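You operate a simulated robot arm through the tools that you are given. There is no shell and no other tool. Be economical: measure what you need, move in short steps, check, and stop when the job is done.

The job below is to be done with a simulated two-armed robot. You get a single attempt, and the scene is never put back.

TASK
Switch the dryer switch off. Fetch the blue nozzle and set it on top of the brown light meter. Open the blue sliding door, take the rinse bottle from the shelf behind the blue door and put it on the top of the store bench and shut the door again. Put the lapping plunger on the top of the test bench. Open the bench drawer, take the blue module and leave it in the inside of the bench drawer, then shut the drawer. Open the trolley guard. Any order will do. Set down upright: rinse bottle, lapping plunger.

It is judged by the outcome, as a careful person would: the job done as asked, and still so three seconds after it is handed in. It fails if anything else is knocked over, pushed out of place, dropped, spilled or broken.

THE ROBOT
Two 7-joint arms with two-finger parallel grippers on one trunk, on a base that drives. Base frame: it is fixed to the floor where the robot stands at the start and does not move with it; the origin is under the middle of the robot, x ahead of it, y to its left, z up. Lengths are in m, angles in rad, forces in N, time in s.
The left shoulder is at the start at [0.069, 0.165, 1.395], the right one opposite. Places, roughly: bench drawer [1.7, 3.6, 0.7]; blue module (4x4x4 cm) [2.9, 1.5, 1.2]; blue nozzle (3x3x4 cm) [1.7, 0.8, 0.9]; blue sliding door [2.1, 1, 1.7]; dryer switch [0.7, -0.1, 1.7]; inside of the bench drawer [1.7, 3.5, 0.7]; lapping plunger (6x6x12 cm) [2.7, 1.3, 0.4]; light meter [1.75, 0.75, 1]; rinse bottle [2, 0.75, 1.5]; top of the store bench (68x21 cm) [1.9, 0.9, 0.86]; top of the test bench [-0.2, 1.8, 0.8]; trolley guard [2.4, 2.9, 0.9]. Payload 3.43 kg a hand.
The tool frame of a hand sits at the grasp point between the pads (the TCP): z along the fingers, y along the line on which they close. The tips reach 0.034 m beyond it. The gripper opens to 0.128 m. The fingers are 0.024 m wide and 0.012 m thick; the gripper's body (0.048 by 0.13 m) begins 0.096 m behind the TCP.
Orientation is that of the tool frame in the base frame, as [roll, pitch, yaw] about the fixed x, y, z axes, in that order (R = Rz(yaw) Ry(pitch) Rx(roll)). With the fingers straight down and closing along the base's y, the tool's x points along the base's -x, its y along +y and its z along -z.

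THE INTERFACE
- The arms move only by the tool jog_arm. It takes "left_series", "right_series" or both (then of equal length, played together; a hand with none holds still); each is a list of rows, each a list of 6 numbers: the shift along the tool's x, y, z in m, then the turn, a rotation vector about the tool's x, y, z in rad. In form: [[x, y, z, ax, ay, az], ...]. A call has 1 to 20 rows; each row shifts and turns the commanded pose from where the row before left it, along the tool's axes as they then stand. "left_claw" and "right_claw" are, for a hand that has rows, the closure, from 0 (fully open) to 1 (shut), set as the call begins (left out, the last holds). Rows are played at 5 a second. More than 0.05 m and 0.15 rad between two rows, or a gripper value outside its range, and nothing of the call is played. A pose out of reach is approached as far as the arm can. The call stops where the force on the tool passes 40 N (or 10 N more than at its start, if that is more) or the arm is blocked; 0.2 s more then pass. The fingers move at their own pace (about 0.153 m/s each) and stop on an object; they squeeze with about 23 N. The grip force told is the motor's: it shows also when the fingers shut on nothing. Time passes only in rows, and 0.2 s behind the last, so rows that do not move let the fingers close. The reply holds the time, the measured pose of the TCP, the force on the tool along the base axes, the opening and the grip force, in the units named above and with some noise, with the torque about the TCP (base axes, N m) and any sound that the robot's microphone picked up, and new pictures: "views" is both (left out), scene, wrist or none (wrist: the cameras of the hands that moved).
- Cameras (640 x 400 px; columns grow to the right, rows downward): "scene" is now at [0.1409, -0.0067, 1.6342]; the picture's right is [-0.09, -1.00, 0.00], its down [-0.47, 0.04, -0.88] and it looks along [0.88, -0.08, -0.47] (base axes); focal length 214 px, centre (320, 200). "left" rides on the left gripper at [0.076, 0.011, -0.16] in its tool frame; the picture's right is [-0.15, 0.99, 0.00], its down [-0.88, -0.13, -0.46] and it looks along [-0.45, -0.07, 0.89] (tool axes); focal length 234 px, centre (320, 200). "right" rides on the right gripper at [0.076, -0.011, -0.16] in its tool frame; the picture's right is [0.15, 0.99, 0.00], its down [-0.88, 0.13, -0.46] and it looks along [-0.45, 0.07, 0.89] (tool axes); focal length 234 px, centre (320, 200). There is no depth. A picture from a camera that has moved, and an enlarged one, comes with that camera's place and axes in the base frame and with its lens.
- move_column(by): slides the trunk up (or, below 0, down) by that many m; the arms and the scene camera ride with it, the base frame stays. It gives what a move gives, with no picture.
- roll_base(legs): drives the robot by 1 to 6 legs, each [ahead, left, turn to the left] in m, m and rad, along the robot's own axes; the way and the turn of a leg run together, so that a leg with both is an arc; at most 1.5 m and 3.142 rad a leg. The arms and the cameras ride along, it lands a little off, and it stops where it bumps. It gives what a move gives, and a new picture of the scene camera.
- pan_tilt(pan, tilt): turns the head with the scene camera to pan (to the left, within 1.501 rad either way) and tilt (down, from -0.506 to 1.204), counted from straight ahead of the robot. It gives what a move gives, and a new picture of the scene camera.
- close_up(camera, box): a new picture of the part [left, top, right, bottom] of that camera's present view, enlarged. It takes no simulated time.
- close_job(): hands the job in; it is judged then, once.

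Work in short steps. Places have to be worked out from the pictures, the camera data and where the tool is seen: move nearer, look again, correct. Check each grasp and each placing, and mend what went wrong. You have 207 turns and 260 pictures in all, those below and enlarged ones among them. Open the grippers and draw the arms clear of the work before you hand the job in, unless the task says otherwise; then end with one line.

The tools are called after "Request:" by a JSON object that holds its "name" and its "arguments". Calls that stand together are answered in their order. jog_arm: Moves the arms, as the interface text tells. Its arguments: {"type":"object","properties":{"left_series":{"type":"array","items":{"type":"array","items":{"type":"number"}}},"left_claw":{"type":"number"},"right_series":{"type":"array","items":{"type":"array","items":{"type":"number"}}},"right_claw":{"type":"number"},"views":{"type":"string","enum":["both","scene","wrist","none"]}},"required":[]} The other tools are called the same way: move_column (by) slides the trunk up or down; roll_base (legs) drives the base; pan_tilt (pan, tilt) turns the head that bears the scene camera; close_up (camera, box) takes an enlarged picture of a part of a camera's view; close_job () hands the job in.

At the start:

```text
clock: 0.0
left_position: [0.6417, 0.2985, 1.0006]
left_ee_rot: [-3.141, 0.001, -3.141]
left_contact_force: [-0.1, -0.2, -0.4]
left_moment: [0.03, -0.01, 0.02]
left_width: 0.1278
left_finger_force: 0.3
right_position: [0.4985, -0.1434, 1.0003]
right_ee_rot: [-3.14, -0.001, 3.141]
right_contact_force: [0.0, 0.4, 0.0]
right_moment: [0.01, -0.03, 0.0]
right_width: 0.1279
right_finger_force: 0.0
trunk travel left (down, up): [-0.875, 0.065]
robot x, y, heading: [-0.0013, -0.0005, -0.002]
head pan, tilt: [-0.091, 0.496]
```

scene: 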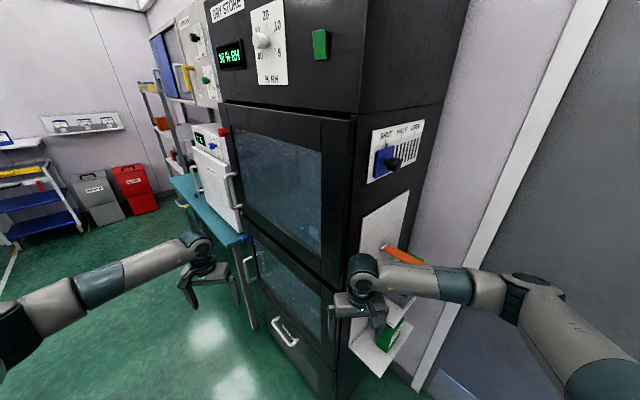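
right: 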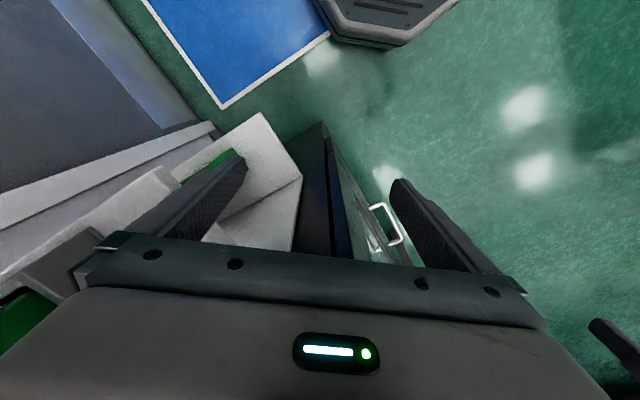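
left: 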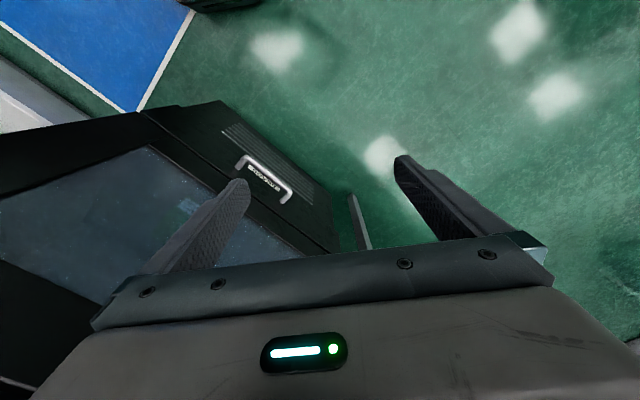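

I'll look at the switch panel enlarged and survey with the head.

Request:
{"name": "close_up", "arguments": {"camera": "scene", "box": [200, 0, 440, 150]}}

Request:
{"name": "pan_tilt", "arguments": {"pan": 0.0, "tilt": 0.0}}

Request:
{"name": "pan_tilt", "arguments": {"pan": 0.7, "tilt": 0.3}}

Request:
{"name": "pan_tilt", "arguments": {"pan": 1.5, "tilt": 0.3}}

```text
2.67 times, centred on (320, 75) of scene
camera zoom: at [0.1409, -0.0067, 1.6342], right [-0.09, -1.0, 0.0], down [-0.47, 0.04, -0.88], along [0.88, -0.08, -0.47], focal length 572 px, centre (320, 533)
```

zoom: 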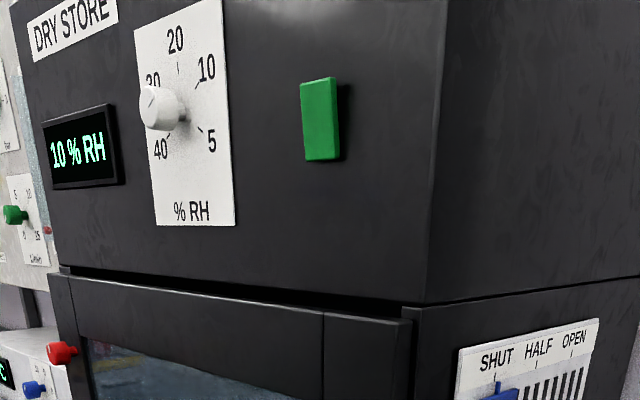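

```text
clock: 0.9
left_position: [0.642, 0.2988, 1.0006]
left_ee_rot: [3.142, 0.001, 3.141]
left_contact_force: [-0.4, -0.1, 0.1]
left_moment: [-0.03, 0.03, 0.0]
left_width: 0.128
left_finger_force: 0.1
right_position: [0.4994, -0.1429, 0.9996]
right_ee_rot: [-3.141, 0.001, -3.141]
right_contact_force: [0.0, 0.4, 0.3]
right_moment: [0.01, 0.02, -0.01]
right_width: 0.128
right_finger_force: 0.1
trunk travel left (down, up): [-0.875, 0.065]
robot x, y, heading: [-0.0031, 0.0004, -0.0]
head pan, tilt: [0.0, 0.0]
camera scene: at [0.14, 0.0018, 1.6798], right [0.0, -1.0, 0.0], down [0.0, 0.0, -1.0], along [1.0, 0.0, 0.0], focal length 214 px, centre (320, 200)
```

scene: 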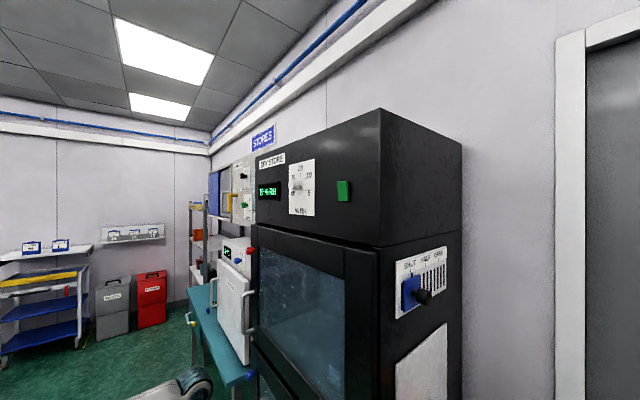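

```text
clock: 2.0
left_position: [0.6418, 0.2975, 0.9992]
left_ee_rot: [-3.14, 0.0, 3.141]
left_contact_force: [0.3, 0.7, 0.4]
left_moment: [-0.03, 0.02, 0.0]
left_width: 0.1279
left_finger_force: 0.1
right_position: [0.498, -0.1426, 1.0003]
right_ee_rot: [-3.141, 0.001, -3.142]
right_contact_force: [-0.8, 0.6, -0.1]
right_moment: [0.0, 0.0, -0.02]
right_width: 0.1282
right_finger_force: 0.1
trunk travel left (down, up): [-0.875, 0.065]
robot x, y, heading: [-0.0029, 0.001, 0.002]
head pan, tilt: [0.7, 0.3]
camera scene: at [0.1216, 0.0616, 1.6522], right [0.64, -0.77, 0.0], down [-0.23, -0.19, -0.96], along [0.73, 0.61, -0.3], focal length 214 px, centre (320, 200)
```

scene: 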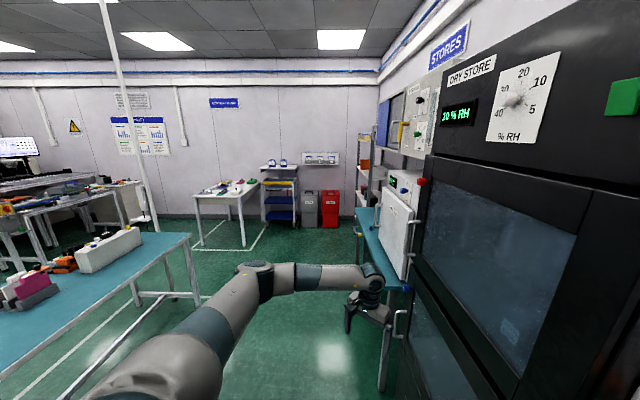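

```text
clock: 3.1
left_position: [0.6413, 0.2993, 0.9995]
left_ee_rot: [-3.14, -0.001, -3.141]
left_contact_force: [-0.2, -0.1, 0.1]
left_moment: [0.04, -0.03, 0.0]
left_width: 0.1282
left_finger_force: 0.1
right_position: [0.4999, -0.1431, 1.0003]
right_ee_rot: [-3.141, 0.0, 3.141]
right_contact_force: [-0.2, 0.7, -0.8]
right_moment: [0.01, -0.02, 0.01]
right_width: 0.1281
right_finger_force: 0.1
trunk travel left (down, up): [-0.875, 0.065]
robot x, y, heading: [0.0027, -0.0022, 0.001]
head pan, tilt: [1.499, 0.3]
camera scene: at [0.0569, 0.0946, 1.6522], right [1.0, -0.07, 0.0], down [-0.02, -0.3, -0.96], along [0.07, 0.95, -0.3], focal length 214 px, centre (320, 200)
```

scene: 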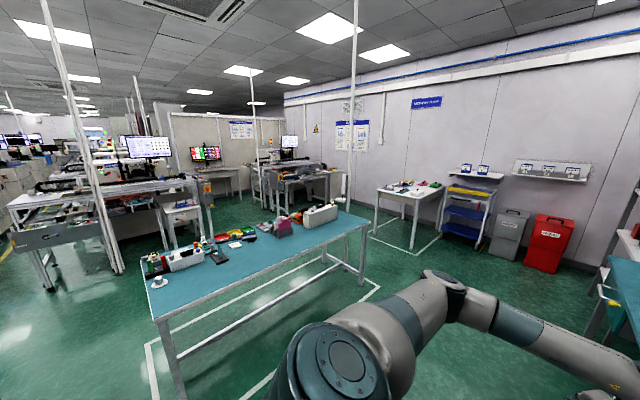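

Switch is at about [0.635, -0.05, 1.70]; the store wall runs at about +0.65 rad. I back off, turn to face the cabinet (heading ≈ -0.91) and look closer.

Request:
{"name": "roll_base", "arguments": {"legs": [[-0.3, 0, 0], [0, 0, -0.91], [-0.33, 0.54, 0]]}}

Request:
{"name": "pan_tilt", "arguments": {"pan": 0.0, "tilt": 0.0}}

Request:
{"name": "close_up", "arguments": {"camera": "scene", "box": [240, 100, 480, 250]}}

```text
clock: 10.6
left_position: [0.544, 0.2846, 0.9989]
left_ee_rot: [3.141, 0.001, 2.256]
left_contact_force: [-0.9, -0.6, 0.1]
left_moment: [-0.01, -0.01, 0.0]
left_width: 0.1283
left_finger_force: 0.0
right_position: [0.112, 0.1154, 0.9983]
right_ee_rot: [3.14, 0.0, 2.254]
right_contact_force: [-0.7, 0.0, 0.4]
right_moment: [0.01, 0.02, 0.03]
right_width: 0.1278
right_finger_force: 0.0
trunk travel left (down, up): [-0.875, 0.065]
robot x, y, heading: [-0.0887, 0.5962, -0.884]
head pan, tilt: [1.499, 0.3]
camera scene: at [0.0169, 0.6081, 1.6521], right [0.58, -0.82, 0.0], down [-0.24, -0.17, -0.96], along [0.78, 0.55, -0.3], focal length 214 px, centre (320, 200)
```

scene: 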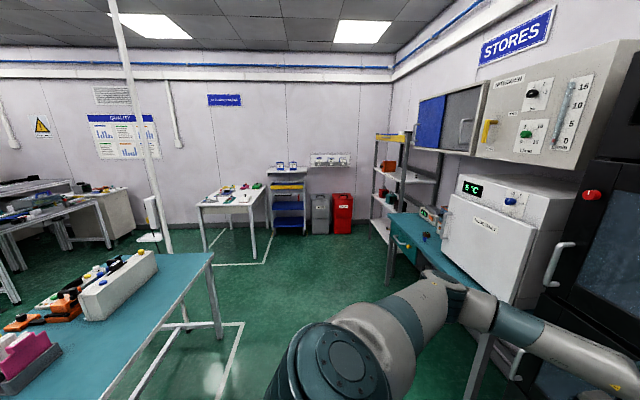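

```text
clock: 12.2
left_position: [0.5448, 0.2855, 1.0]
left_ee_rot: [-3.14, 0.002, 2.256]
left_contact_force: [0.1, 0.2, 0.7]
left_moment: [0.01, -0.01, 0.03]
left_width: 0.1278
left_finger_force: 0.0
right_position: [0.1132, 0.1158, 0.9994]
right_ee_rot: [3.141, 0.0, 2.253]
right_contact_force: [-0.3, -0.4, -0.2]
right_moment: [0.01, 0.02, -0.01]
right_width: 0.1279
right_finger_force: 0.1
trunk travel left (down, up): [-0.875, 0.065]
robot x, y, heading: [-0.0941, 0.5946, -0.886]
head pan, tilt: [0.0, 0.0]
camera scene: at [-0.0022, 0.4853, 1.6798], right [-0.77, -0.63, 0.0], down [0.0, 0.0, -1.0], along [0.63, -0.77, 0.0], focal length 214 px, centre (320, 200)
```

scene: 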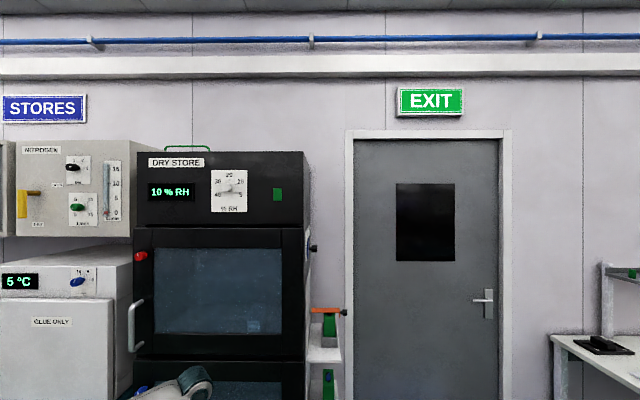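

```text
2.67 times, centred on (360, 175) of scene
camera zoom: at [-0.0022, 0.4853, 1.6798], right [-0.77, -0.63, 0.0], down [0.0, 0.0, -1.0], along [0.63, -0.77, 0.0], focal length 572 px, centre (213, 267)
```

zoom: 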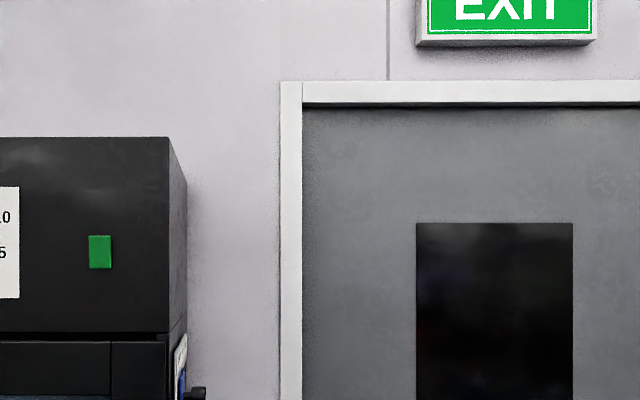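

The view is frontal now, so wall heading is -0.886; the switch is ~0.96 m ahead and 0.16 left. I raise the left hand with gripper shut, then turn it to point forward.

Request:
{"name": "jog_arm", "arguments": {"left_series": [[0.01, -0.014, -0.05, 0, 0, 0], [0.01, -0.014, -0.05, 0, 0, 0], [0.01, -0.014, -0.05, 0, 0, 0], [0.01, -0.014, -0.05, 0, 0, 0], [0.01, -0.014, -0.05, 0, 0, 0], [0.01, -0.014, -0.05, 0, 0, 0], [0.01, -0.014, -0.05, 0, 0, 0], [0.01, -0.014, -0.05, 0, 0, 0], [0.01, -0.014, -0.05, 0, 0, 0], [0.01, -0.014, -0.05, 0, 0, 0]], "left_claw": 1, "views": "none"}}

Request:
{"name": "jog_arm", "arguments": {"left_series": [[0, 0, 0, 0, -0.143, 0], [0, 0, 0, 0, -0.143, 0], [0, 0, 0, 0, -0.143, 0], [0, 0, 0, 0, -0.143, 0], [0, 0, 0, 0, -0.143, 0], [0, 0, 0, 0, -0.143, 0], [0, 0, 0, 0, -0.143, 0], [0, 0, 0, 0, -0.143, 0], [0, 0, 0, 0, -0.143, 0], [0, 0, 0, 0, -0.143, 0], [0, 0, 0, 0, -0.141, 0]], "views": "both"}}

Request:
{"name": "close_up", "arguments": {"camera": "scene", "box": [253, 180, 301, 210]}}

```text
refused: row 1 steps farther than a row can; nothing moved
```

```text
clock: 14.6
left_position: [0.5441, 0.2848, 0.9995]
left_ee_rot: [-3.14, 0.81, 2.256]
left_contact_force: [-0.1, 0.7, 0.2]
left_moment: [0.01, 0.03, 0.01]
left_width: 0.1279
left_finger_force: 0.1
left hand out of reach, approached as far as the arm can: row 7, 8, 9, 10, 11
right_position: [0.1117, 0.1149, 0.9997]
right_ee_rot: [3.141, -0.001, 2.254]
right_contact_force: [-0.8, -0.4, -0.6]
right_moment: [-0.02, -0.02, -0.03]
right_width: 0.1281
right_finger_force: 0.1
trunk travel left (down, up): [-0.875, 0.065]
robot x, y, heading: [-0.0898, 0.5976, -0.886]
head pan, tilt: [0.0, 0.0]
camera scene: at [-0.0022, 0.4856, 1.6798], right [-0.77, -0.63, 0.0], down [0.0, 0.0, -1.0], along [0.63, -0.77, 0.0], focal length 214 px, centre (320, 200)
camera left: at [0.4478, 0.4228, 1.0553], right [0.83, 0.55, 0.11], down [0.07, -0.3, 0.95], along [0.55, -0.78, -0.29], focal length 234 px, centre (320, 200)
```

scene: 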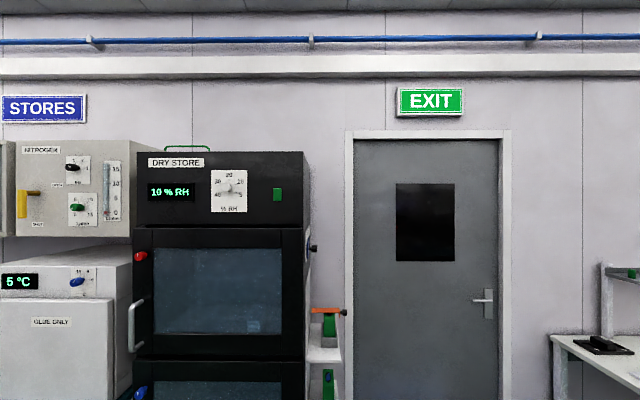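
left: 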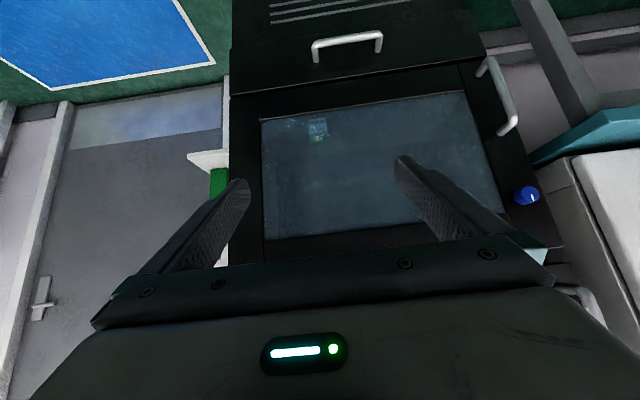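

```text
13.33 times, centred on (277, 195) of scene
camera zoom: at [-0.0022, 0.4856, 1.6798], right [-0.77, -0.63, 0.0], down [0.0, 0.0, -1.0], along [0.63, -0.77, 0.0], focal length 2860 px, centre (893, 267)
```

zoom: 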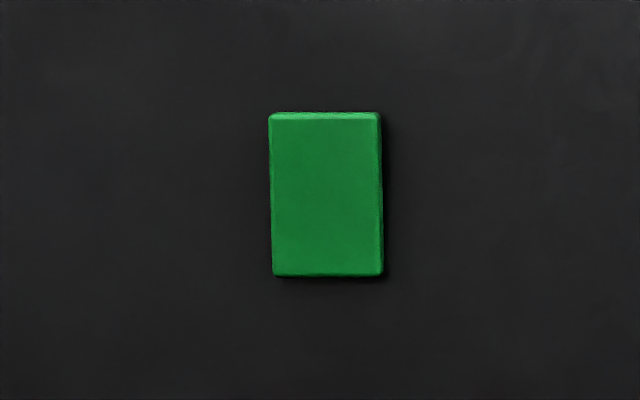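

The commanded turn was cut short by reach. I test where the command stands with a few small rows.

Request:
{"name": "jog_arm", "arguments": {"left_series": [[-0.04, 0, 0, 0, 0, 0], [-0.04, 0, 0, 0, 0, 0]], "left_claw": 1, "views": "none"}}

```text
clock: 15.2
left_position: [0.5787, 0.241, 1.0567]
left_ee_rot: [3.139, 0.808, 2.256]
left_contact_force: [-0.6, -0.2, 0.4]
left_moment: [0.0, 0.01, -0.02]
left_width: 0.0003
left_finger_force: 22.9
right_position: [0.1133, 0.1146, 0.9979]
right_ee_rot: [-3.14, -0.002, 2.256]
right_contact_force: [-0.1, 1.1, -0.3]
right_moment: [0.01, 0.0, 0.0]
right_width: 0.1279
right_finger_force: 0.0
trunk travel left (down, up): [-0.875, 0.065]
robot x, y, heading: [-0.0939, 0.5948, -0.887]
head pan, tilt: [0.0, 0.0]
```

The command follows the actual pose. I move up and back, then finish the turn to horizontal.

Request:
{"name": "jog_arm", "arguments": {"left_series": [[-0.0227, -0.0108, -0.0375, 0, 0, 0], [-0.0227, -0.0108, -0.0375, 0, 0, 0], [-0.0227, -0.0108, -0.0375, 0, 0, 0], [-0.0227, -0.0108, -0.0375, 0, 0, 0], [-0.0227, -0.0108, -0.0375, 0, 0, 0], [-0.0227, -0.0108, -0.0375, 0, 0, 0], [-0.0227, -0.0108, -0.0375, 0, 0, 0], [-0.0227, -0.0108, -0.0375, 0, 0, 0], [-0.0227, -0.0108, -0.0375, 0, 0, 0], [-0.0227, -0.0108, -0.0375, 0, 0, 0], [-0.0227, -0.0108, -0.0375, 0, 0, 0], [-0.0227, -0.0108, -0.0375, 0, 0, 0], [-0.0227, -0.0108, -0.0375, 0, 0, 0], [0, 0, 0, 0, -0.127, 0], [0, 0, 0, 0, -0.127, 0], [0, 0, 0, 0, -0.127, 0], [0, 0, 0, 0, -0.127, 0], [0, 0, 0, 0, -0.127, 0], [0, 0, 0, 0, -0.127, 0]], "views": "both"}}

```text
clock: 19.2
left_position: [0.3764, 0.2686, 1.6069]
left_ee_rot: [-0.062, 1.569, -0.95]
left_contact_force: [0.0, 1.2, 0.8]
left_moment: [-0.02, 0.01, -0.01]
left_width: 0.0
left_finger_force: 23.2
right_position: [0.1126, 0.1151, 1.0]
right_ee_rot: [3.14, 0.0, 2.255]
right_contact_force: [0.4, -0.4, 0.2]
right_moment: [-0.02, 0.0, 0.01]
right_width: 0.128
right_finger_force: 0.0
trunk travel left (down, up): [-0.875, 0.065]
robot x, y, heading: [-0.0921, 0.5936, -0.882]
head pan, tilt: [0.0, 0.0]
camera scene: at [-0.0022, 0.4853, 1.6799], right [-0.77, -0.63, 0.0], down [0.0, 0.0, -1.0], along [0.63, -0.77, 0.0], focal length 214 px, centre (320, 200)
camera left: at [0.2846, 0.4003, 1.5317], right [0.77, 0.63, 0.15], down [-0.39, 0.27, 0.88], along [0.51, -0.73, 0.45], focal length 234 px, centre (320, 200)
```

scene: 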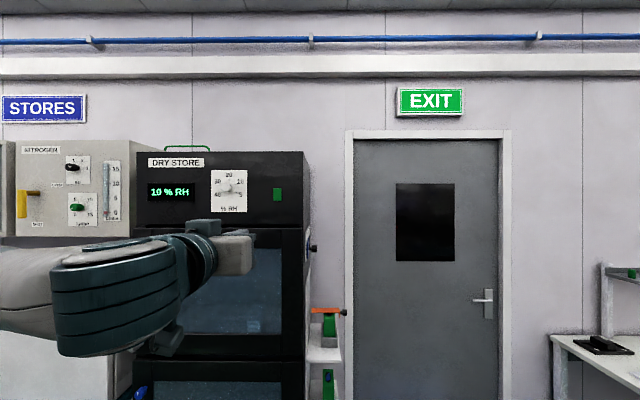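
left: 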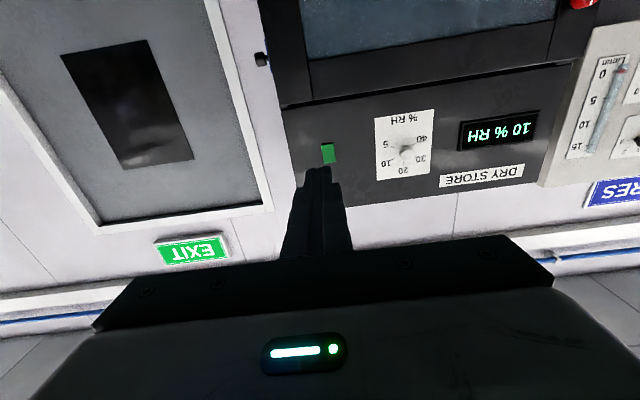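

Request:
{"name": "close_up", "arguments": {"camera": "left", "box": [297, 133, 361, 173]}}

```text
10.00 times, centred on (329, 153) of left
camera zoom: at [0.2846, 0.4003, 1.5317], right [0.77, 0.63, 0.15], down [-0.39, 0.27, 0.88], along [0.51, -0.73, 0.45], focal length 2342 px, centre (230, 670)
```

zoom: 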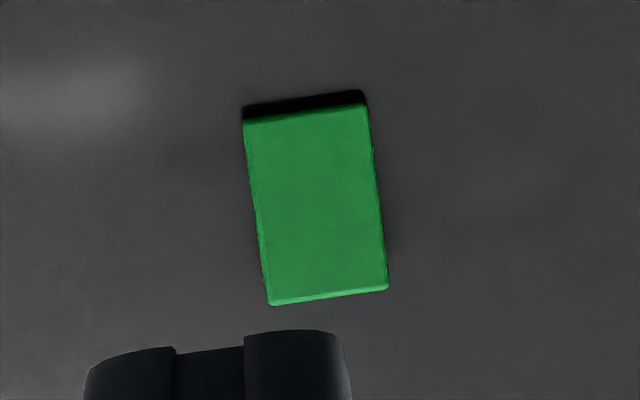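

The rocker's top edge sticks out (bottom is pressed in), so off means pressing the top. I drive 0.2 m nearer and raise the hand to z≈1.717.

Request:
{"name": "roll_base", "arguments": {"legs": [[0.2, 0, 0]]}}

Request:
{"name": "jog_arm", "arguments": {"left_series": [[-0.037, 0.002, 0, 0, 0, 0], [-0.037, 0.002, 0, 0, 0, 0], [-0.036, 0.002, 0, 0, 0, 0], [0, 0, 0.03, 0, 0, 0], [0, 0, 0.03, 0, 0, 0]], "views": "both"}}

```text
clock: 20.8
left_position: [0.5003, 0.1138, 1.6094]
left_ee_rot: [-0.059, 1.566, -0.95]
left_contact_force: [0.1, 0.8, 0.3]
left_moment: [0.02, 0.03, 0.0]
left_width: 0.0001
left_finger_force: 22.3
right_position: [0.237, -0.04, 1.0009]
right_ee_rot: [3.141, 0.002, 2.253]
right_contact_force: [-0.6, 0.6, 0.6]
right_moment: [-0.01, 0.0, -0.01]
right_width: 0.1279
right_finger_force: 0.0
trunk travel left (down, up): [-0.875, 0.065]
robot x, y, heading: [0.036, 0.4364, -0.892]
head pan, tilt: [0.0, 0.0]
camera scene: at [0.1223, 0.3317, 1.6803], right [-0.78, -0.63, 0.0], down [0.0, 0.0, -1.0], along [0.63, -0.78, 0.0], focal length 214 px, centre (320, 200)
```

scene: 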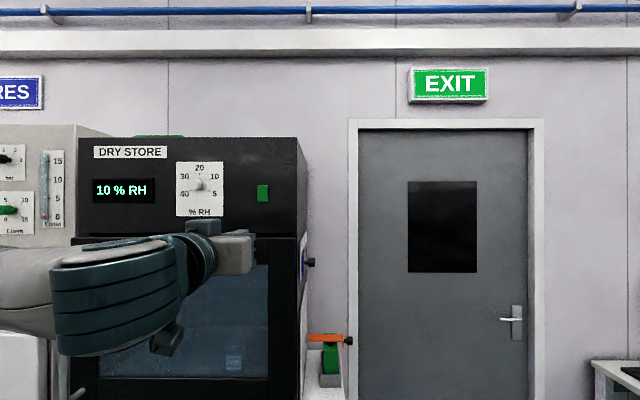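

```text
clock: 22.0
left_position: [0.5442, 0.0683, 1.7179]
left_ee_rot: [0.196, 1.569, -0.695]
left_contact_force: [0.5, 0.5, -0.4]
left_moment: [-0.03, -0.01, 0.01]
left_width: 0.0
left_finger_force: 23.4
right_position: [0.2386, -0.0419, 0.9996]
right_ee_rot: [-3.141, -0.002, 2.251]
right_contact_force: [-0.1, -0.6, 0.6]
right_moment: [0.0, 0.04, 0.02]
right_width: 0.1279
right_finger_force: 0.0
trunk travel left (down, up): [-0.875, 0.065]
robot x, y, heading: [0.0365, 0.4433, -0.892]
head pan, tilt: [0.0, 0.0]
camera scene: at [0.1255, 0.3277, 1.6797], right [-0.78, -0.63, 0.0], down [0.0, 0.0, -1.0], along [0.63, -0.78, 0.0], focal length 214 px, centre (320, 200)
camera left: at [0.454, 0.1989, 1.6426], right [0.77, 0.62, 0.15], down [-0.39, 0.27, 0.88], along [0.51, -0.73, 0.45], focal length 234 px, centre (320, 200)
```

scene: 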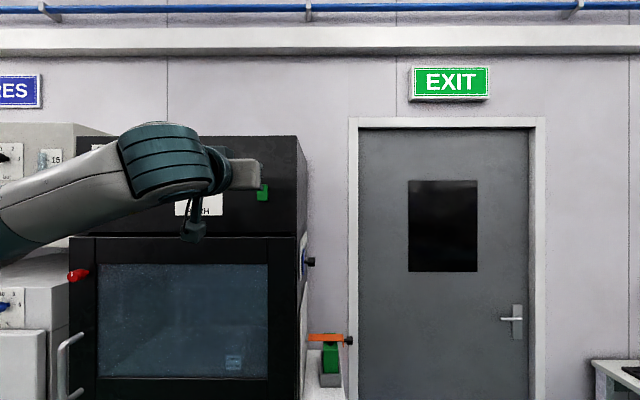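
left: 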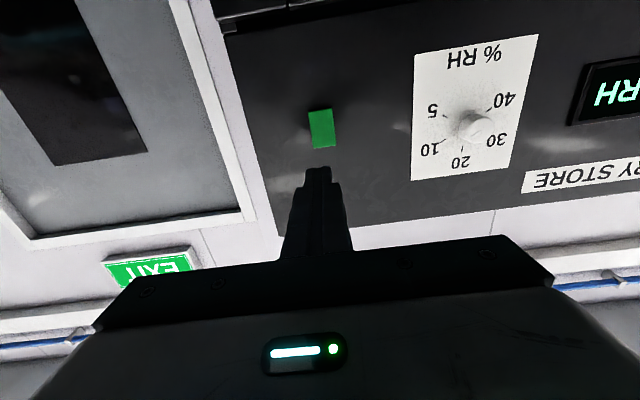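

The switch sits about 0.16 m ahead of the TCP and 7 mm left. I advance, then press slowly.

Request:
{"name": "jog_arm", "arguments": {"left_series": [[0, 0.007, 0.03, 0, 0, 0], [0, 0, 0.04, 0, 0, 0], [0, 0, 0.02, 0, 0, 0]], "views": "wrist"}}

Request:
{"name": "close_up", "arguments": {"camera": "left", "box": [256, 80, 384, 160]}}

```text
clock: 22.8
left_position: [0.6064, 0.0034, 1.7179]
left_ee_rot: [0.157, 1.568, -0.734]
left_contact_force: [0.5, -1.1, 0.3]
left_moment: [0.0, 0.01, -0.02]
left_width: 0.0
left_finger_force: 23.1
right_position: [0.2375, -0.042, 0.9996]
right_ee_rot: [-3.141, 0.001, 2.252]
right_contact_force: [-0.2, -0.1, 0.2]
right_moment: [0.0, -0.02, -0.02]
right_width: 0.1279
right_finger_force: 0.1
trunk travel left (down, up): [-0.875, 0.065]
robot x, y, heading: [0.0356, 0.4357, -0.89]
head pan, tilt: [0.0, 0.0]
camera left: at [0.5154, 0.1341, 1.6428], right [0.77, 0.62, 0.15], down [-0.39, 0.27, 0.88], along [0.51, -0.73, 0.45], focal length 234 px, centre (320, 200)
```

left: 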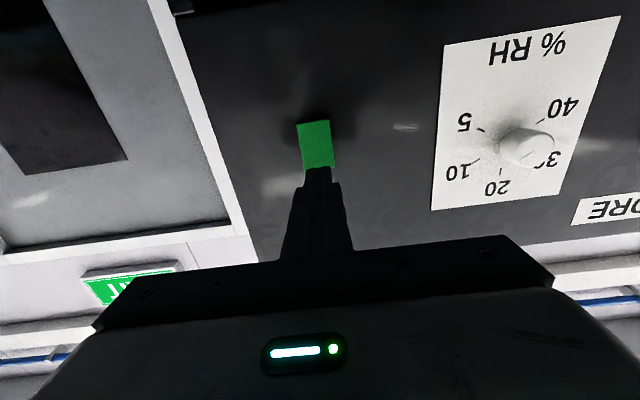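

```text
5.00 times, centred on (320, 120) of left
camera zoom: at [0.5154, 0.1341, 1.6428], right [0.77, 0.62, 0.15], down [-0.39, 0.27, 0.88], along [0.51, -0.73, 0.45], focal length 1171 px, centre (320, 600)
```

zoom: 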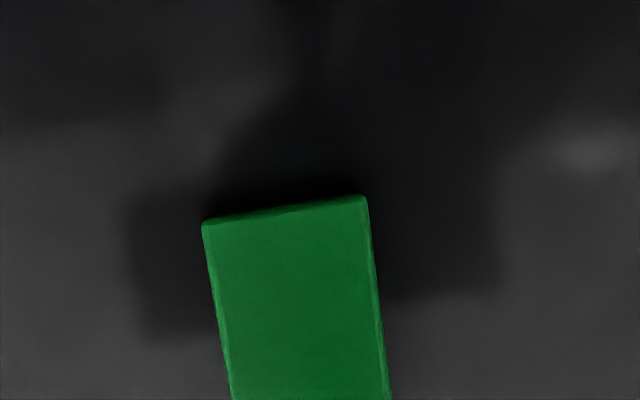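

Aligned with the upper half. I press forward in 7 mm steps until contact stops it.

Request:
{"name": "jog_arm", "arguments": {"left_series": [[0, 0, 0.01, 0, 0, 0], [0, 0, 0.007, 0, 0, 0], [0, 0, 0.007, 0, 0, 0], [0, 0, 0.006, 0, 0, 0], [0, 0, 0.006, 0, 0, 0], [0, 0, 0.006, 0, 0, 0]], "views": "wrist"}}

```text
clock: 24.2
left_position: [0.6274, -0.0244, 1.7219]
left_ee_rot: [-0.019, 1.565, -0.91]
left_contact_force: [-13.5, 19.3, -5.2]
left_moment: [0.37, 0.29, 0.01]
left_width: 0.0
left_finger_force: 23.5
right_position: [0.2347, -0.0386, 1.0019]
right_ee_rot: [-3.14, 0.002, 2.252]
right_contact_force: [0.0, 0.9, -0.5]
right_moment: [0.01, 0.03, 0.01]
right_width: 0.128
right_finger_force: 0.0
trunk travel left (down, up): [-0.875, 0.065]
robot x, y, heading: [0.0349, 0.4363, -0.887]
head pan, tilt: [0.0, 0.0]
camera left: at [0.5367, 0.1077, 1.6451], right [0.77, 0.62, 0.15], down [-0.39, 0.28, 0.88], along [0.51, -0.73, 0.46], focal length 234 px, centre (320, 200)
```

left: 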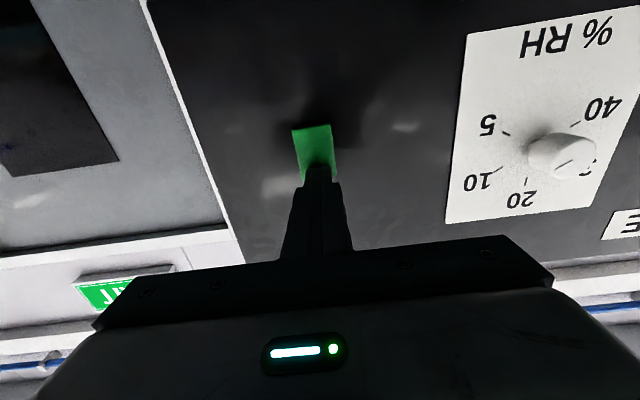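

Contact at ~24 N with no clear flip yet; I push a little more and then back off to look.

Request:
{"name": "jog_arm", "arguments": {"left_series": [[0.004, 0, 0.006, 0, 0, 0], [0, 0, 0.006, 0, 0, 0]], "views": "none"}}

Request:
{"name": "jog_arm", "arguments": {"left_series": [[0, 0, -0.04, 0, 0, 0], [0, 0, -0.05, 0, 0, 0], [0, 0, -0.05, 0, 0, 0], [0.04, 0, -0.02, 0, 0, 0], [0.04, 0, -0.02, 0, 0, 0]], "views": "none"}}

Request:
{"name": "close_up", "arguments": {"camera": "scene", "box": [80, 140, 320, 290]}}

Request:
{"name": "close_up", "arguments": {"camera": "scene", "box": [230, 170, 294, 210]}}

```text
clock: 24.7
left_position: [0.627, -0.0236, 1.7205]
left_ee_rot: [-0.069, 1.556, -0.965]
left_contact_force: [-21.1, 25.3, -3.4]
left_moment: [0.31, 0.47, -0.05]
left_width: 0.0
left_finger_force: 22.8
right_position: [0.2345, -0.0345, 1.0026]
right_ee_rot: [-3.141, 0.005, 2.253]
right_contact_force: [0.2, -0.1, -0.5]
right_moment: [0.0, 0.0, -0.02]
right_width: 0.1283
right_finger_force: 0.1
trunk travel left (down, up): [-0.875, 0.065]
robot x, y, heading: [0.0364, 0.4368, -0.887]
head pan, tilt: [0.0, 0.0]
stopped in row 2 (left hand): the force on the tool passed its limit at 43 N (the readings are from after the stop); the commanded pose is now the measured one
```

```text
clock: 25.9
left_position: [0.5263, 0.1089, 1.6339]
left_ee_rot: [-0.178, 1.567, -1.067]
left_contact_force: [-0.1, -0.3, -0.8]
left_moment: [-0.01, 0.01, 0.0]
left_width: 0.0
left_finger_force: 23.0
right_position: [0.2382, -0.0414, 1.0001]
right_ee_rot: [3.141, -0.001, 2.253]
right_contact_force: [-0.3, -0.5, 0.4]
right_moment: [0.0, 0.0, 0.01]
right_width: 0.1282
right_finger_force: 0.0
trunk travel left (down, up): [-0.875, 0.065]
robot x, y, heading: [0.0353, 0.4352, -0.885]
head pan, tilt: [0.0, 0.0]
```

```text
2.67 times, centred on (200, 215) of scene
camera zoom: at [0.1248, 0.3307, 1.68], right [-0.78, -0.63, 0.0], down [0.0, 0.0, -1.0], along [0.63, -0.78, 0.0], focal length 572 px, centre (640, 160)
```

zoom: 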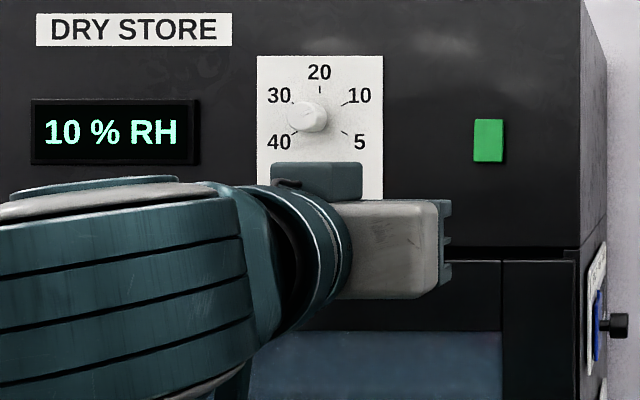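

```text
10.00 times, centred on (262, 190) of scene
camera zoom: at [0.1248, 0.3307, 1.68], right [-0.78, -0.63, 0.0], down [0.0, 0.0, -1.0], along [0.63, -0.78, 0.0], focal length 2145 px, centre (900, 300)
```

zoom: 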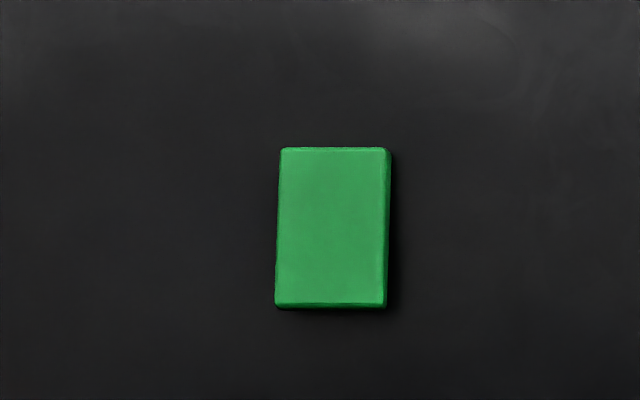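

The rocker flipped (its bottom edge stands out now, with the face lit). Next I move left along the aisle to face the store bench and look there.

Request:
{"name": "roll_base", "arguments": {"legs": [[-0.2, 0, 0], [0, 1.5, 0], [0, 0.15, 0]]}}

Request:
{"name": "pan_tilt", "arguments": {"pan": 0.0, "tilt": 0.35}}

```text
clock: 35.4
left_position: [1.6747, 1.2499, 1.6344]
left_ee_rot: [0.557, 1.565, -0.367]
left_contact_force: [-0.1, -0.5, -0.2]
left_moment: [-0.02, -0.02, 0.0]
left_width: 0.0
left_finger_force: 22.8
right_position: [1.3838, 1.1122, 0.9992]
right_ee_rot: [3.14, 0.0, 2.22]
right_contact_force: [-0.3, 0.0, 0.3]
right_moment: [0.03, 0.0, 0.0]
right_width: 0.1282
right_finger_force: 0.1
trunk travel left (down, up): [-0.875, 0.065]
robot x, y, heading: [1.1981, 1.5997, -0.917]
head pan, tilt: [0.0, 0.0]
camera scene: at [1.2808, 1.4855, 1.6798], right [-0.8, -0.6, 0.0], down [0.0, 0.0, -1.0], along [0.6, -0.8, 0.0], focal length 214 px, centre (320, 200)
```

scene: 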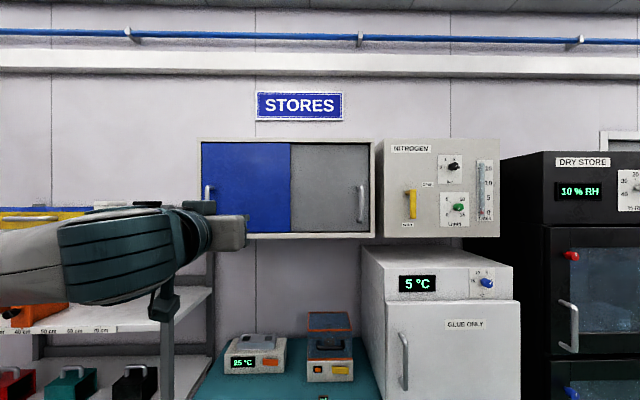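

```text
clock: 36.3
left_position: [1.6785, 1.2536, 1.6338]
left_ee_rot: [-0.12, 1.567, -1.042]
left_contact_force: [0.9, 0.2, 0.1]
left_moment: [0.01, -0.01, 0.0]
left_width: 0.0
left_finger_force: 22.6
right_position: [1.385, 1.1139, 0.9994]
right_ee_rot: [-3.139, 0.001, 2.221]
right_contact_force: [0.8, -0.1, 0.3]
right_moment: [-0.04, -0.01, -0.02]
right_width: 0.1279
right_finger_force: 0.1
trunk travel left (down, up): [-0.875, 0.065]
robot x, y, heading: [1.1997, 1.601, -0.922]
head pan, tilt: [0.0, 0.351]
camera scene: at [1.2863, 1.4857, 1.6475], right [-0.8, -0.61, 0.0], down [-0.21, 0.27, -0.94], along [0.57, -0.75, -0.34], focal length 214 px, centre (320, 200)
```

scene: 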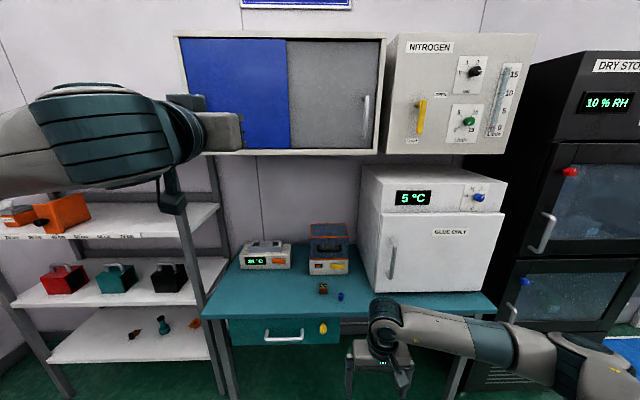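

Request:
{"name": "close_up", "arguments": {"camera": "scene", "box": [216, 220, 376, 320]}}

Request:
{"name": "close_up", "arguments": {"camera": "scene", "box": [160, 20, 400, 170]}}

```text
4.00 times, centred on (296, 270) of scene
camera zoom: at [1.2863, 1.4857, 1.6475], right [-0.8, -0.61, 0.0], down [-0.21, 0.27, -0.94], along [0.57, -0.75, -0.34], focal length 858 px, centre (416, -80)
```

zoom: 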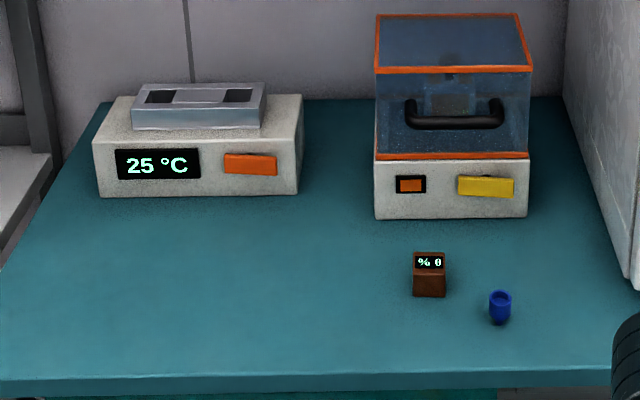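

```text
2.67 times, centred on (280, 95) of scene
camera zoom: at [1.2863, 1.4857, 1.6475], right [-0.8, -0.61, 0.0], down [-0.21, 0.27, -0.94], along [0.57, -0.75, -0.34], focal length 572 px, centre (427, 480)
```

zoom: 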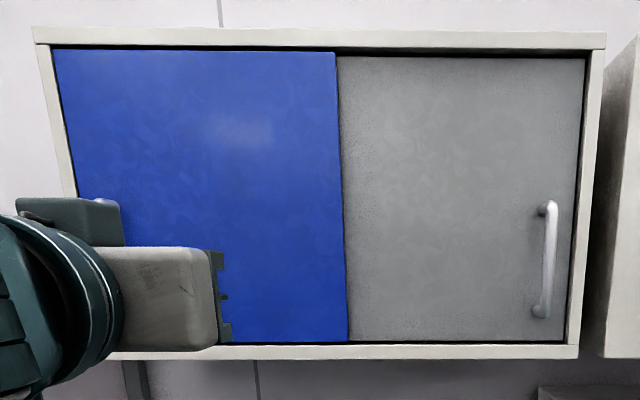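

Nozzle ≈[1.685,0.795], meter ≈[1.77,0.82]. I'll do the sliding door first with the horizontal left hand; shift left, square up and look with both cameras.

Request:
{"name": "roll_base", "arguments": {"legs": [[0.05, 0.15, 0.035]]}}

Request:
{"name": "jog_arm", "arguments": {"left_series": [[0.03, -0.03, -0.02, 0, 0, 0], [0.03, -0.03, -0.02, 0, 0, 0], [0.03, -0.03, -0.02, 0, 0, 0]], "left_claw": 0.3, "views": "both"}}

Request:
{"name": "pan_tilt", "arguments": {"pan": 0.2, "tilt": 0.1}}

```text
clock: 37.7
left_position: [1.8333, 1.3209, 1.6355]
left_ee_rot: [0.548, 1.564, -0.339]
left_contact_force: [-0.5, 0.1, 0.7]
left_moment: [0.01, 0.0, 0.03]
left_width: 0.0
left_finger_force: 22.7
right_position: [1.5487, 1.1726, 0.9988]
right_ee_rot: [3.139, 0.002, 2.251]
right_contact_force: [-0.4, 0.0, 1.0]
right_moment: [0.01, -0.05, -0.02]
right_width: 0.1279
right_finger_force: 0.0
trunk travel left (down, up): [-0.875, 0.065]
robot x, y, heading: [1.3486, 1.6516, -0.889]
head pan, tilt: [0.0, 0.351]
camera scene: at [1.4349, 1.54, 1.6475], right [-0.77, -0.63, 0.0], down [-0.22, 0.27, -0.94], along [0.59, -0.73, -0.34], focal length 214 px, centre (320, 200)
```

scene: 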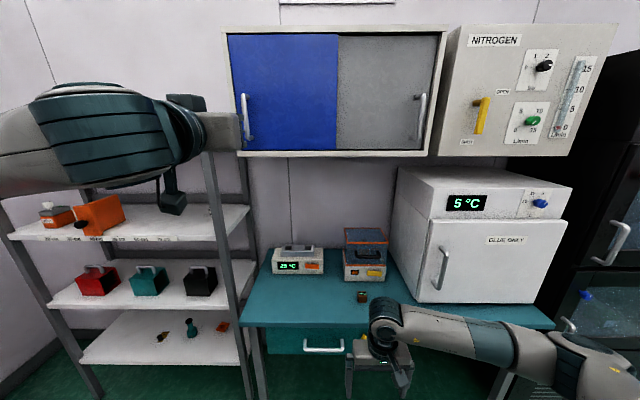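

```text
clock: 38.5
left_position: [1.7305, 1.2965, 1.552]
left_ee_rot: [0.343, 1.566, -0.544]
left_contact_force: [-0.4, -0.4, -0.1]
left_moment: [0.01, 0.02, 0.02]
left_width: 0.0896
left_finger_force: 0.1
left hand out of reach, approached as far as the arm can: row 3
right_position: [1.5492, 1.1731, 0.9982]
right_ee_rot: [3.14, 0.001, 2.256]
right_contact_force: [0.1, 0.3, -0.1]
right_moment: [-0.02, -0.03, -0.02]
right_width: 0.128
right_finger_force: 0.0
trunk travel left (down, up): [-0.875, 0.065]
robot x, y, heading: [1.3452, 1.6507, -0.885]
head pan, tilt: [0.0, 0.351]
camera scene: at [1.4355, 1.5408, 1.6475], right [-0.77, -0.63, 0.0], down [-0.22, 0.27, -0.94], along [0.59, -0.73, -0.34], focal length 214 px, centre (320, 200)
camera left: at [1.6391, 1.4279, 1.4763], right [0.77, 0.62, 0.15], down [-0.39, 0.27, 0.88], along [0.51, -0.73, 0.45], focal length 234 px, centre (320, 200)
```

scene: 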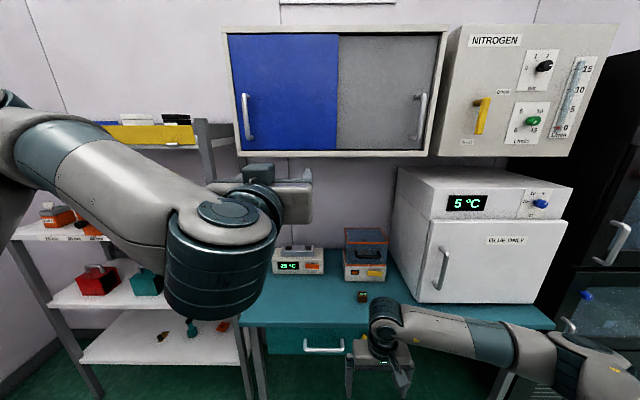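
left: 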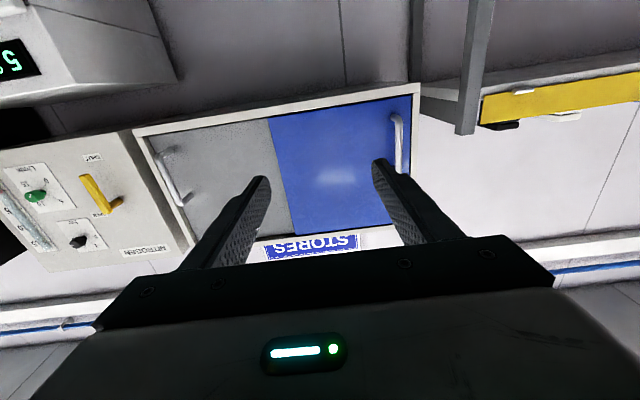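

```text
clock: 39.2
left_position: [1.733, 1.2963, 1.5509]
left_ee_rot: [0.093, 1.568, -0.796]
left_contact_force: [-0.5, 0.6, 0.2]
left_moment: [0.0, 0.02, 0.0]
left_width: 0.0895
left_finger_force: 0.0
right_position: [1.5507, 1.1742, 0.9984]
right_ee_rot: [-3.14, 0.0, 2.253]
right_contact_force: [0.7, 0.3, -0.4]
right_moment: [0.01, -0.03, 0.02]
right_width: 0.1279
right_finger_force: 0.0
trunk travel left (down, up): [-0.875, 0.065]
robot x, y, heading: [1.3452, 1.6489, -0.886]
head pan, tilt: [0.201, 0.099]
camera scene: at [1.4508, 1.5555, 1.6707], right [-0.63, -0.77, 0.0], down [-0.08, 0.06, -0.99], along [0.77, -0.63, -0.1], focal length 214 px, centre (320, 200)
```

scene: 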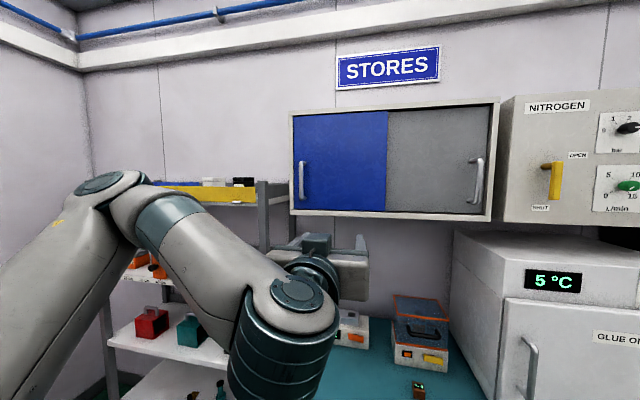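

Handle triangulates to about [2.21, 1.031, 1.663]. I tuck the right hand, drive 0.25 m ahead, then bring the left hand in front of the handle, open.

Request:
{"name": "jog_arm", "arguments": {"right_series": [[0.035, 0, -0.03, 0, 0, 0], [0.035, 0, -0.03, 0, 0, 0], [0.035, 0, -0.03, 0, 0, 0], [0.035, 0, -0.03, 0, 0, 0], [0.035, 0, -0.03, 0, 0, 0]], "views": "none"}}

Request:
{"name": "roll_base", "arguments": {"legs": [[0.25, 0.05, 0]]}}

Request:
{"name": "jog_arm", "arguments": {"left_series": [[-0.028, 0.035, 0, 0, 0, 0], [-0.028, 0.035, 0, 0, 0, 0], [-0.028, 0.035, 0, 0, 0, 0], [-0.028, 0.035, 0, 0, 0, 0]], "left_claw": 0.2, "views": "both"}}

```text
clock: 40.5
left_position: [1.7349, 1.2965, 1.5516]
left_ee_rot: [-0.271, 1.567, -1.162]
left_contact_force: [0.7, -0.5, -0.2]
left_moment: [-0.02, -0.01, -0.04]
left_width: 0.0898
left_finger_force: 0.0
right_position: [1.4767, 1.2923, 1.1462]
right_ee_rot: [-3.138, -0.007, 2.253]
right_contact_force: [0.4, 1.2, 0.1]
right_moment: [0.02, -0.02, -0.02]
right_width: 0.1276
right_finger_force: 0.0
right hand out of reach, approached as far as the arm can: row 4, 5
trunk travel left (down, up): [-0.875, 0.065]
robot x, y, heading: [1.3475, 1.6503, -0.881]
head pan, tilt: [0.201, 0.099]
```

```text
clock: 42.3
left_position: [1.9257, 1.14, 1.5526]
left_ee_rot: [0.174, 1.565, -0.715]
left_contact_force: [0.2, 0.1, 0.0]
left_moment: [-0.01, 0.0, 0.0]
left_width: 0.0895
left_finger_force: 0.0
right_position: [1.6685, 1.1352, 1.1459]
right_ee_rot: [-3.14, -0.002, 2.254]
right_contact_force: [-0.9, 1.3, 0.7]
right_moment: [0.0, 0.01, 0.01]
right_width: 0.1279
right_finger_force: 0.0
trunk travel left (down, up): [-0.875, 0.065]
robot x, y, heading: [1.5402, 1.4925, -0.881]
head pan, tilt: [0.201, 0.099]
camera scene: at [1.6434, 1.3985, 1.6711], right [-0.63, -0.77, 0.0], down [-0.08, 0.06, -1.0], along [0.77, -0.63, -0.1], focal length 214 px, centre (320, 200)
```

scene: 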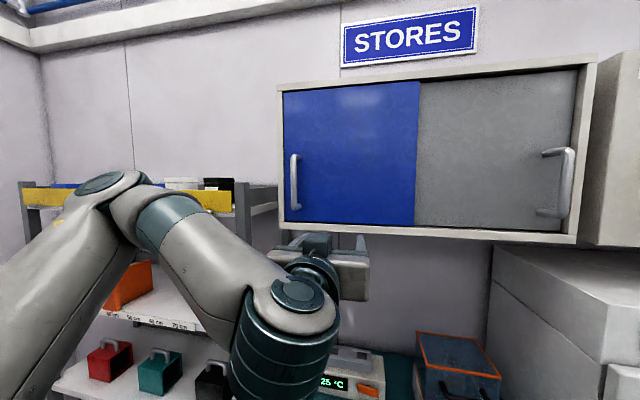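

```text
clock: 43.3
left_position: [2.0377, 1.2283, 1.6633]
left_ee_rot: [-0.21, 1.566, -1.101]
left_contact_force: [-0.1, 0.1, -0.3]
left_moment: [-0.01, 0.01, -0.04]
left_width: 0.1023
left_finger_force: 0.1
right_position: [1.6699, 1.1354, 1.1451]
right_ee_rot: [-3.137, -0.004, 2.256]
right_contact_force: [-0.8, 0.5, -0.6]
right_moment: [-0.02, -0.01, -0.01]
right_width: 0.1279
right_finger_force: 0.0
trunk travel left (down, up): [-0.875, 0.065]
robot x, y, heading: [1.5457, 1.4955, -0.889]
head pan, tilt: [0.201, 0.099]
camera scene: at [1.6466, 1.3996, 1.6708], right [-0.63, -0.77, 0.0], down [-0.08, 0.06, -1.0], along [0.77, -0.63, -0.1], focal length 214 px, centre (320, 200)
camera left: at [1.9453, 1.3601, 1.5877], right [0.77, 0.62, 0.15], down [-0.39, 0.28, 0.88], along [0.51, -0.73, 0.45], focal length 234 px, centre (320, 200)
```

scene: 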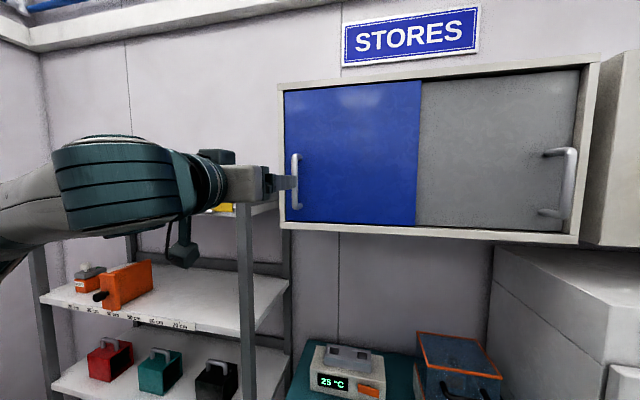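
left: 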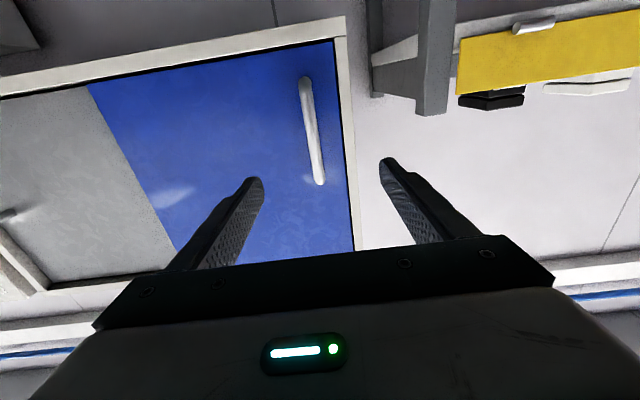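

The handle lies along the hand's axis, 0.2–0.25 m ahead. I advance 0.14 and look.

Request:
{"name": "jog_arm", "arguments": {"left_series": [[0, 0, 0.05, 0, 0, 0], [0, 0, 0.05, 0, 0, 0], [0, 0, 0.04, 0, 0, 0]], "views": "both"}}

```text
clock: 44.1
left_position: [2.1227, 1.1163, 1.6645]
left_ee_rot: [0.344, 1.567, -0.544]
left_contact_force: [-0.6, -0.4, -0.1]
left_moment: [-0.02, 0.01, -0.01]
left_width: 0.102
left_finger_force: 0.1
right_position: [1.6707, 1.1319, 1.1453]
right_ee_rot: [-3.138, -0.002, 2.254]
right_contact_force: [0.3, 0.2, -0.4]
right_moment: [0.02, -0.01, 0.01]
right_width: 0.1281
right_finger_force: 0.0
trunk travel left (down, up): [-0.875, 0.065]
robot x, y, heading: [1.5415, 1.4963, -0.883]
head pan, tilt: [0.201, 0.099]
camera scene: at [1.6454, 1.3965, 1.6708], right [-0.63, -0.78, 0.0], down [-0.08, 0.06, -0.99], along [0.77, -0.63, -0.1], focal length 214 px, centre (320, 200)
camera left: at [2.0323, 1.2488, 1.5888], right [0.77, 0.62, 0.15], down [-0.39, 0.27, 0.88], along [0.51, -0.73, 0.45], focal length 234 px, centre (320, 200)
```

scene: 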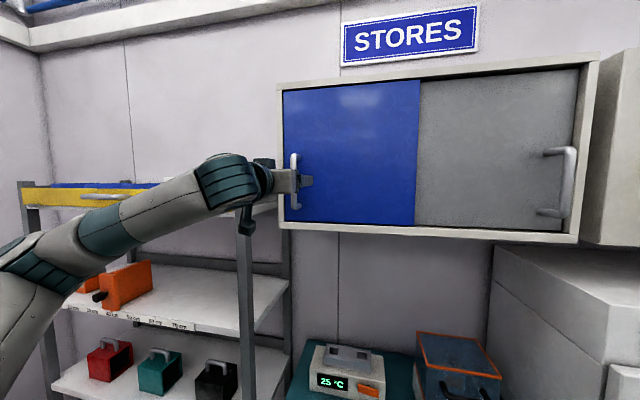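
left: 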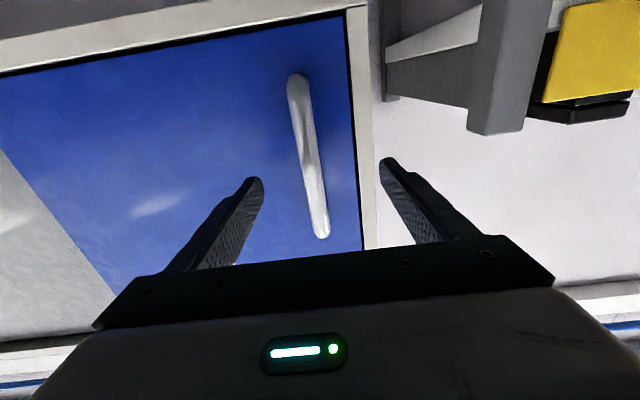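

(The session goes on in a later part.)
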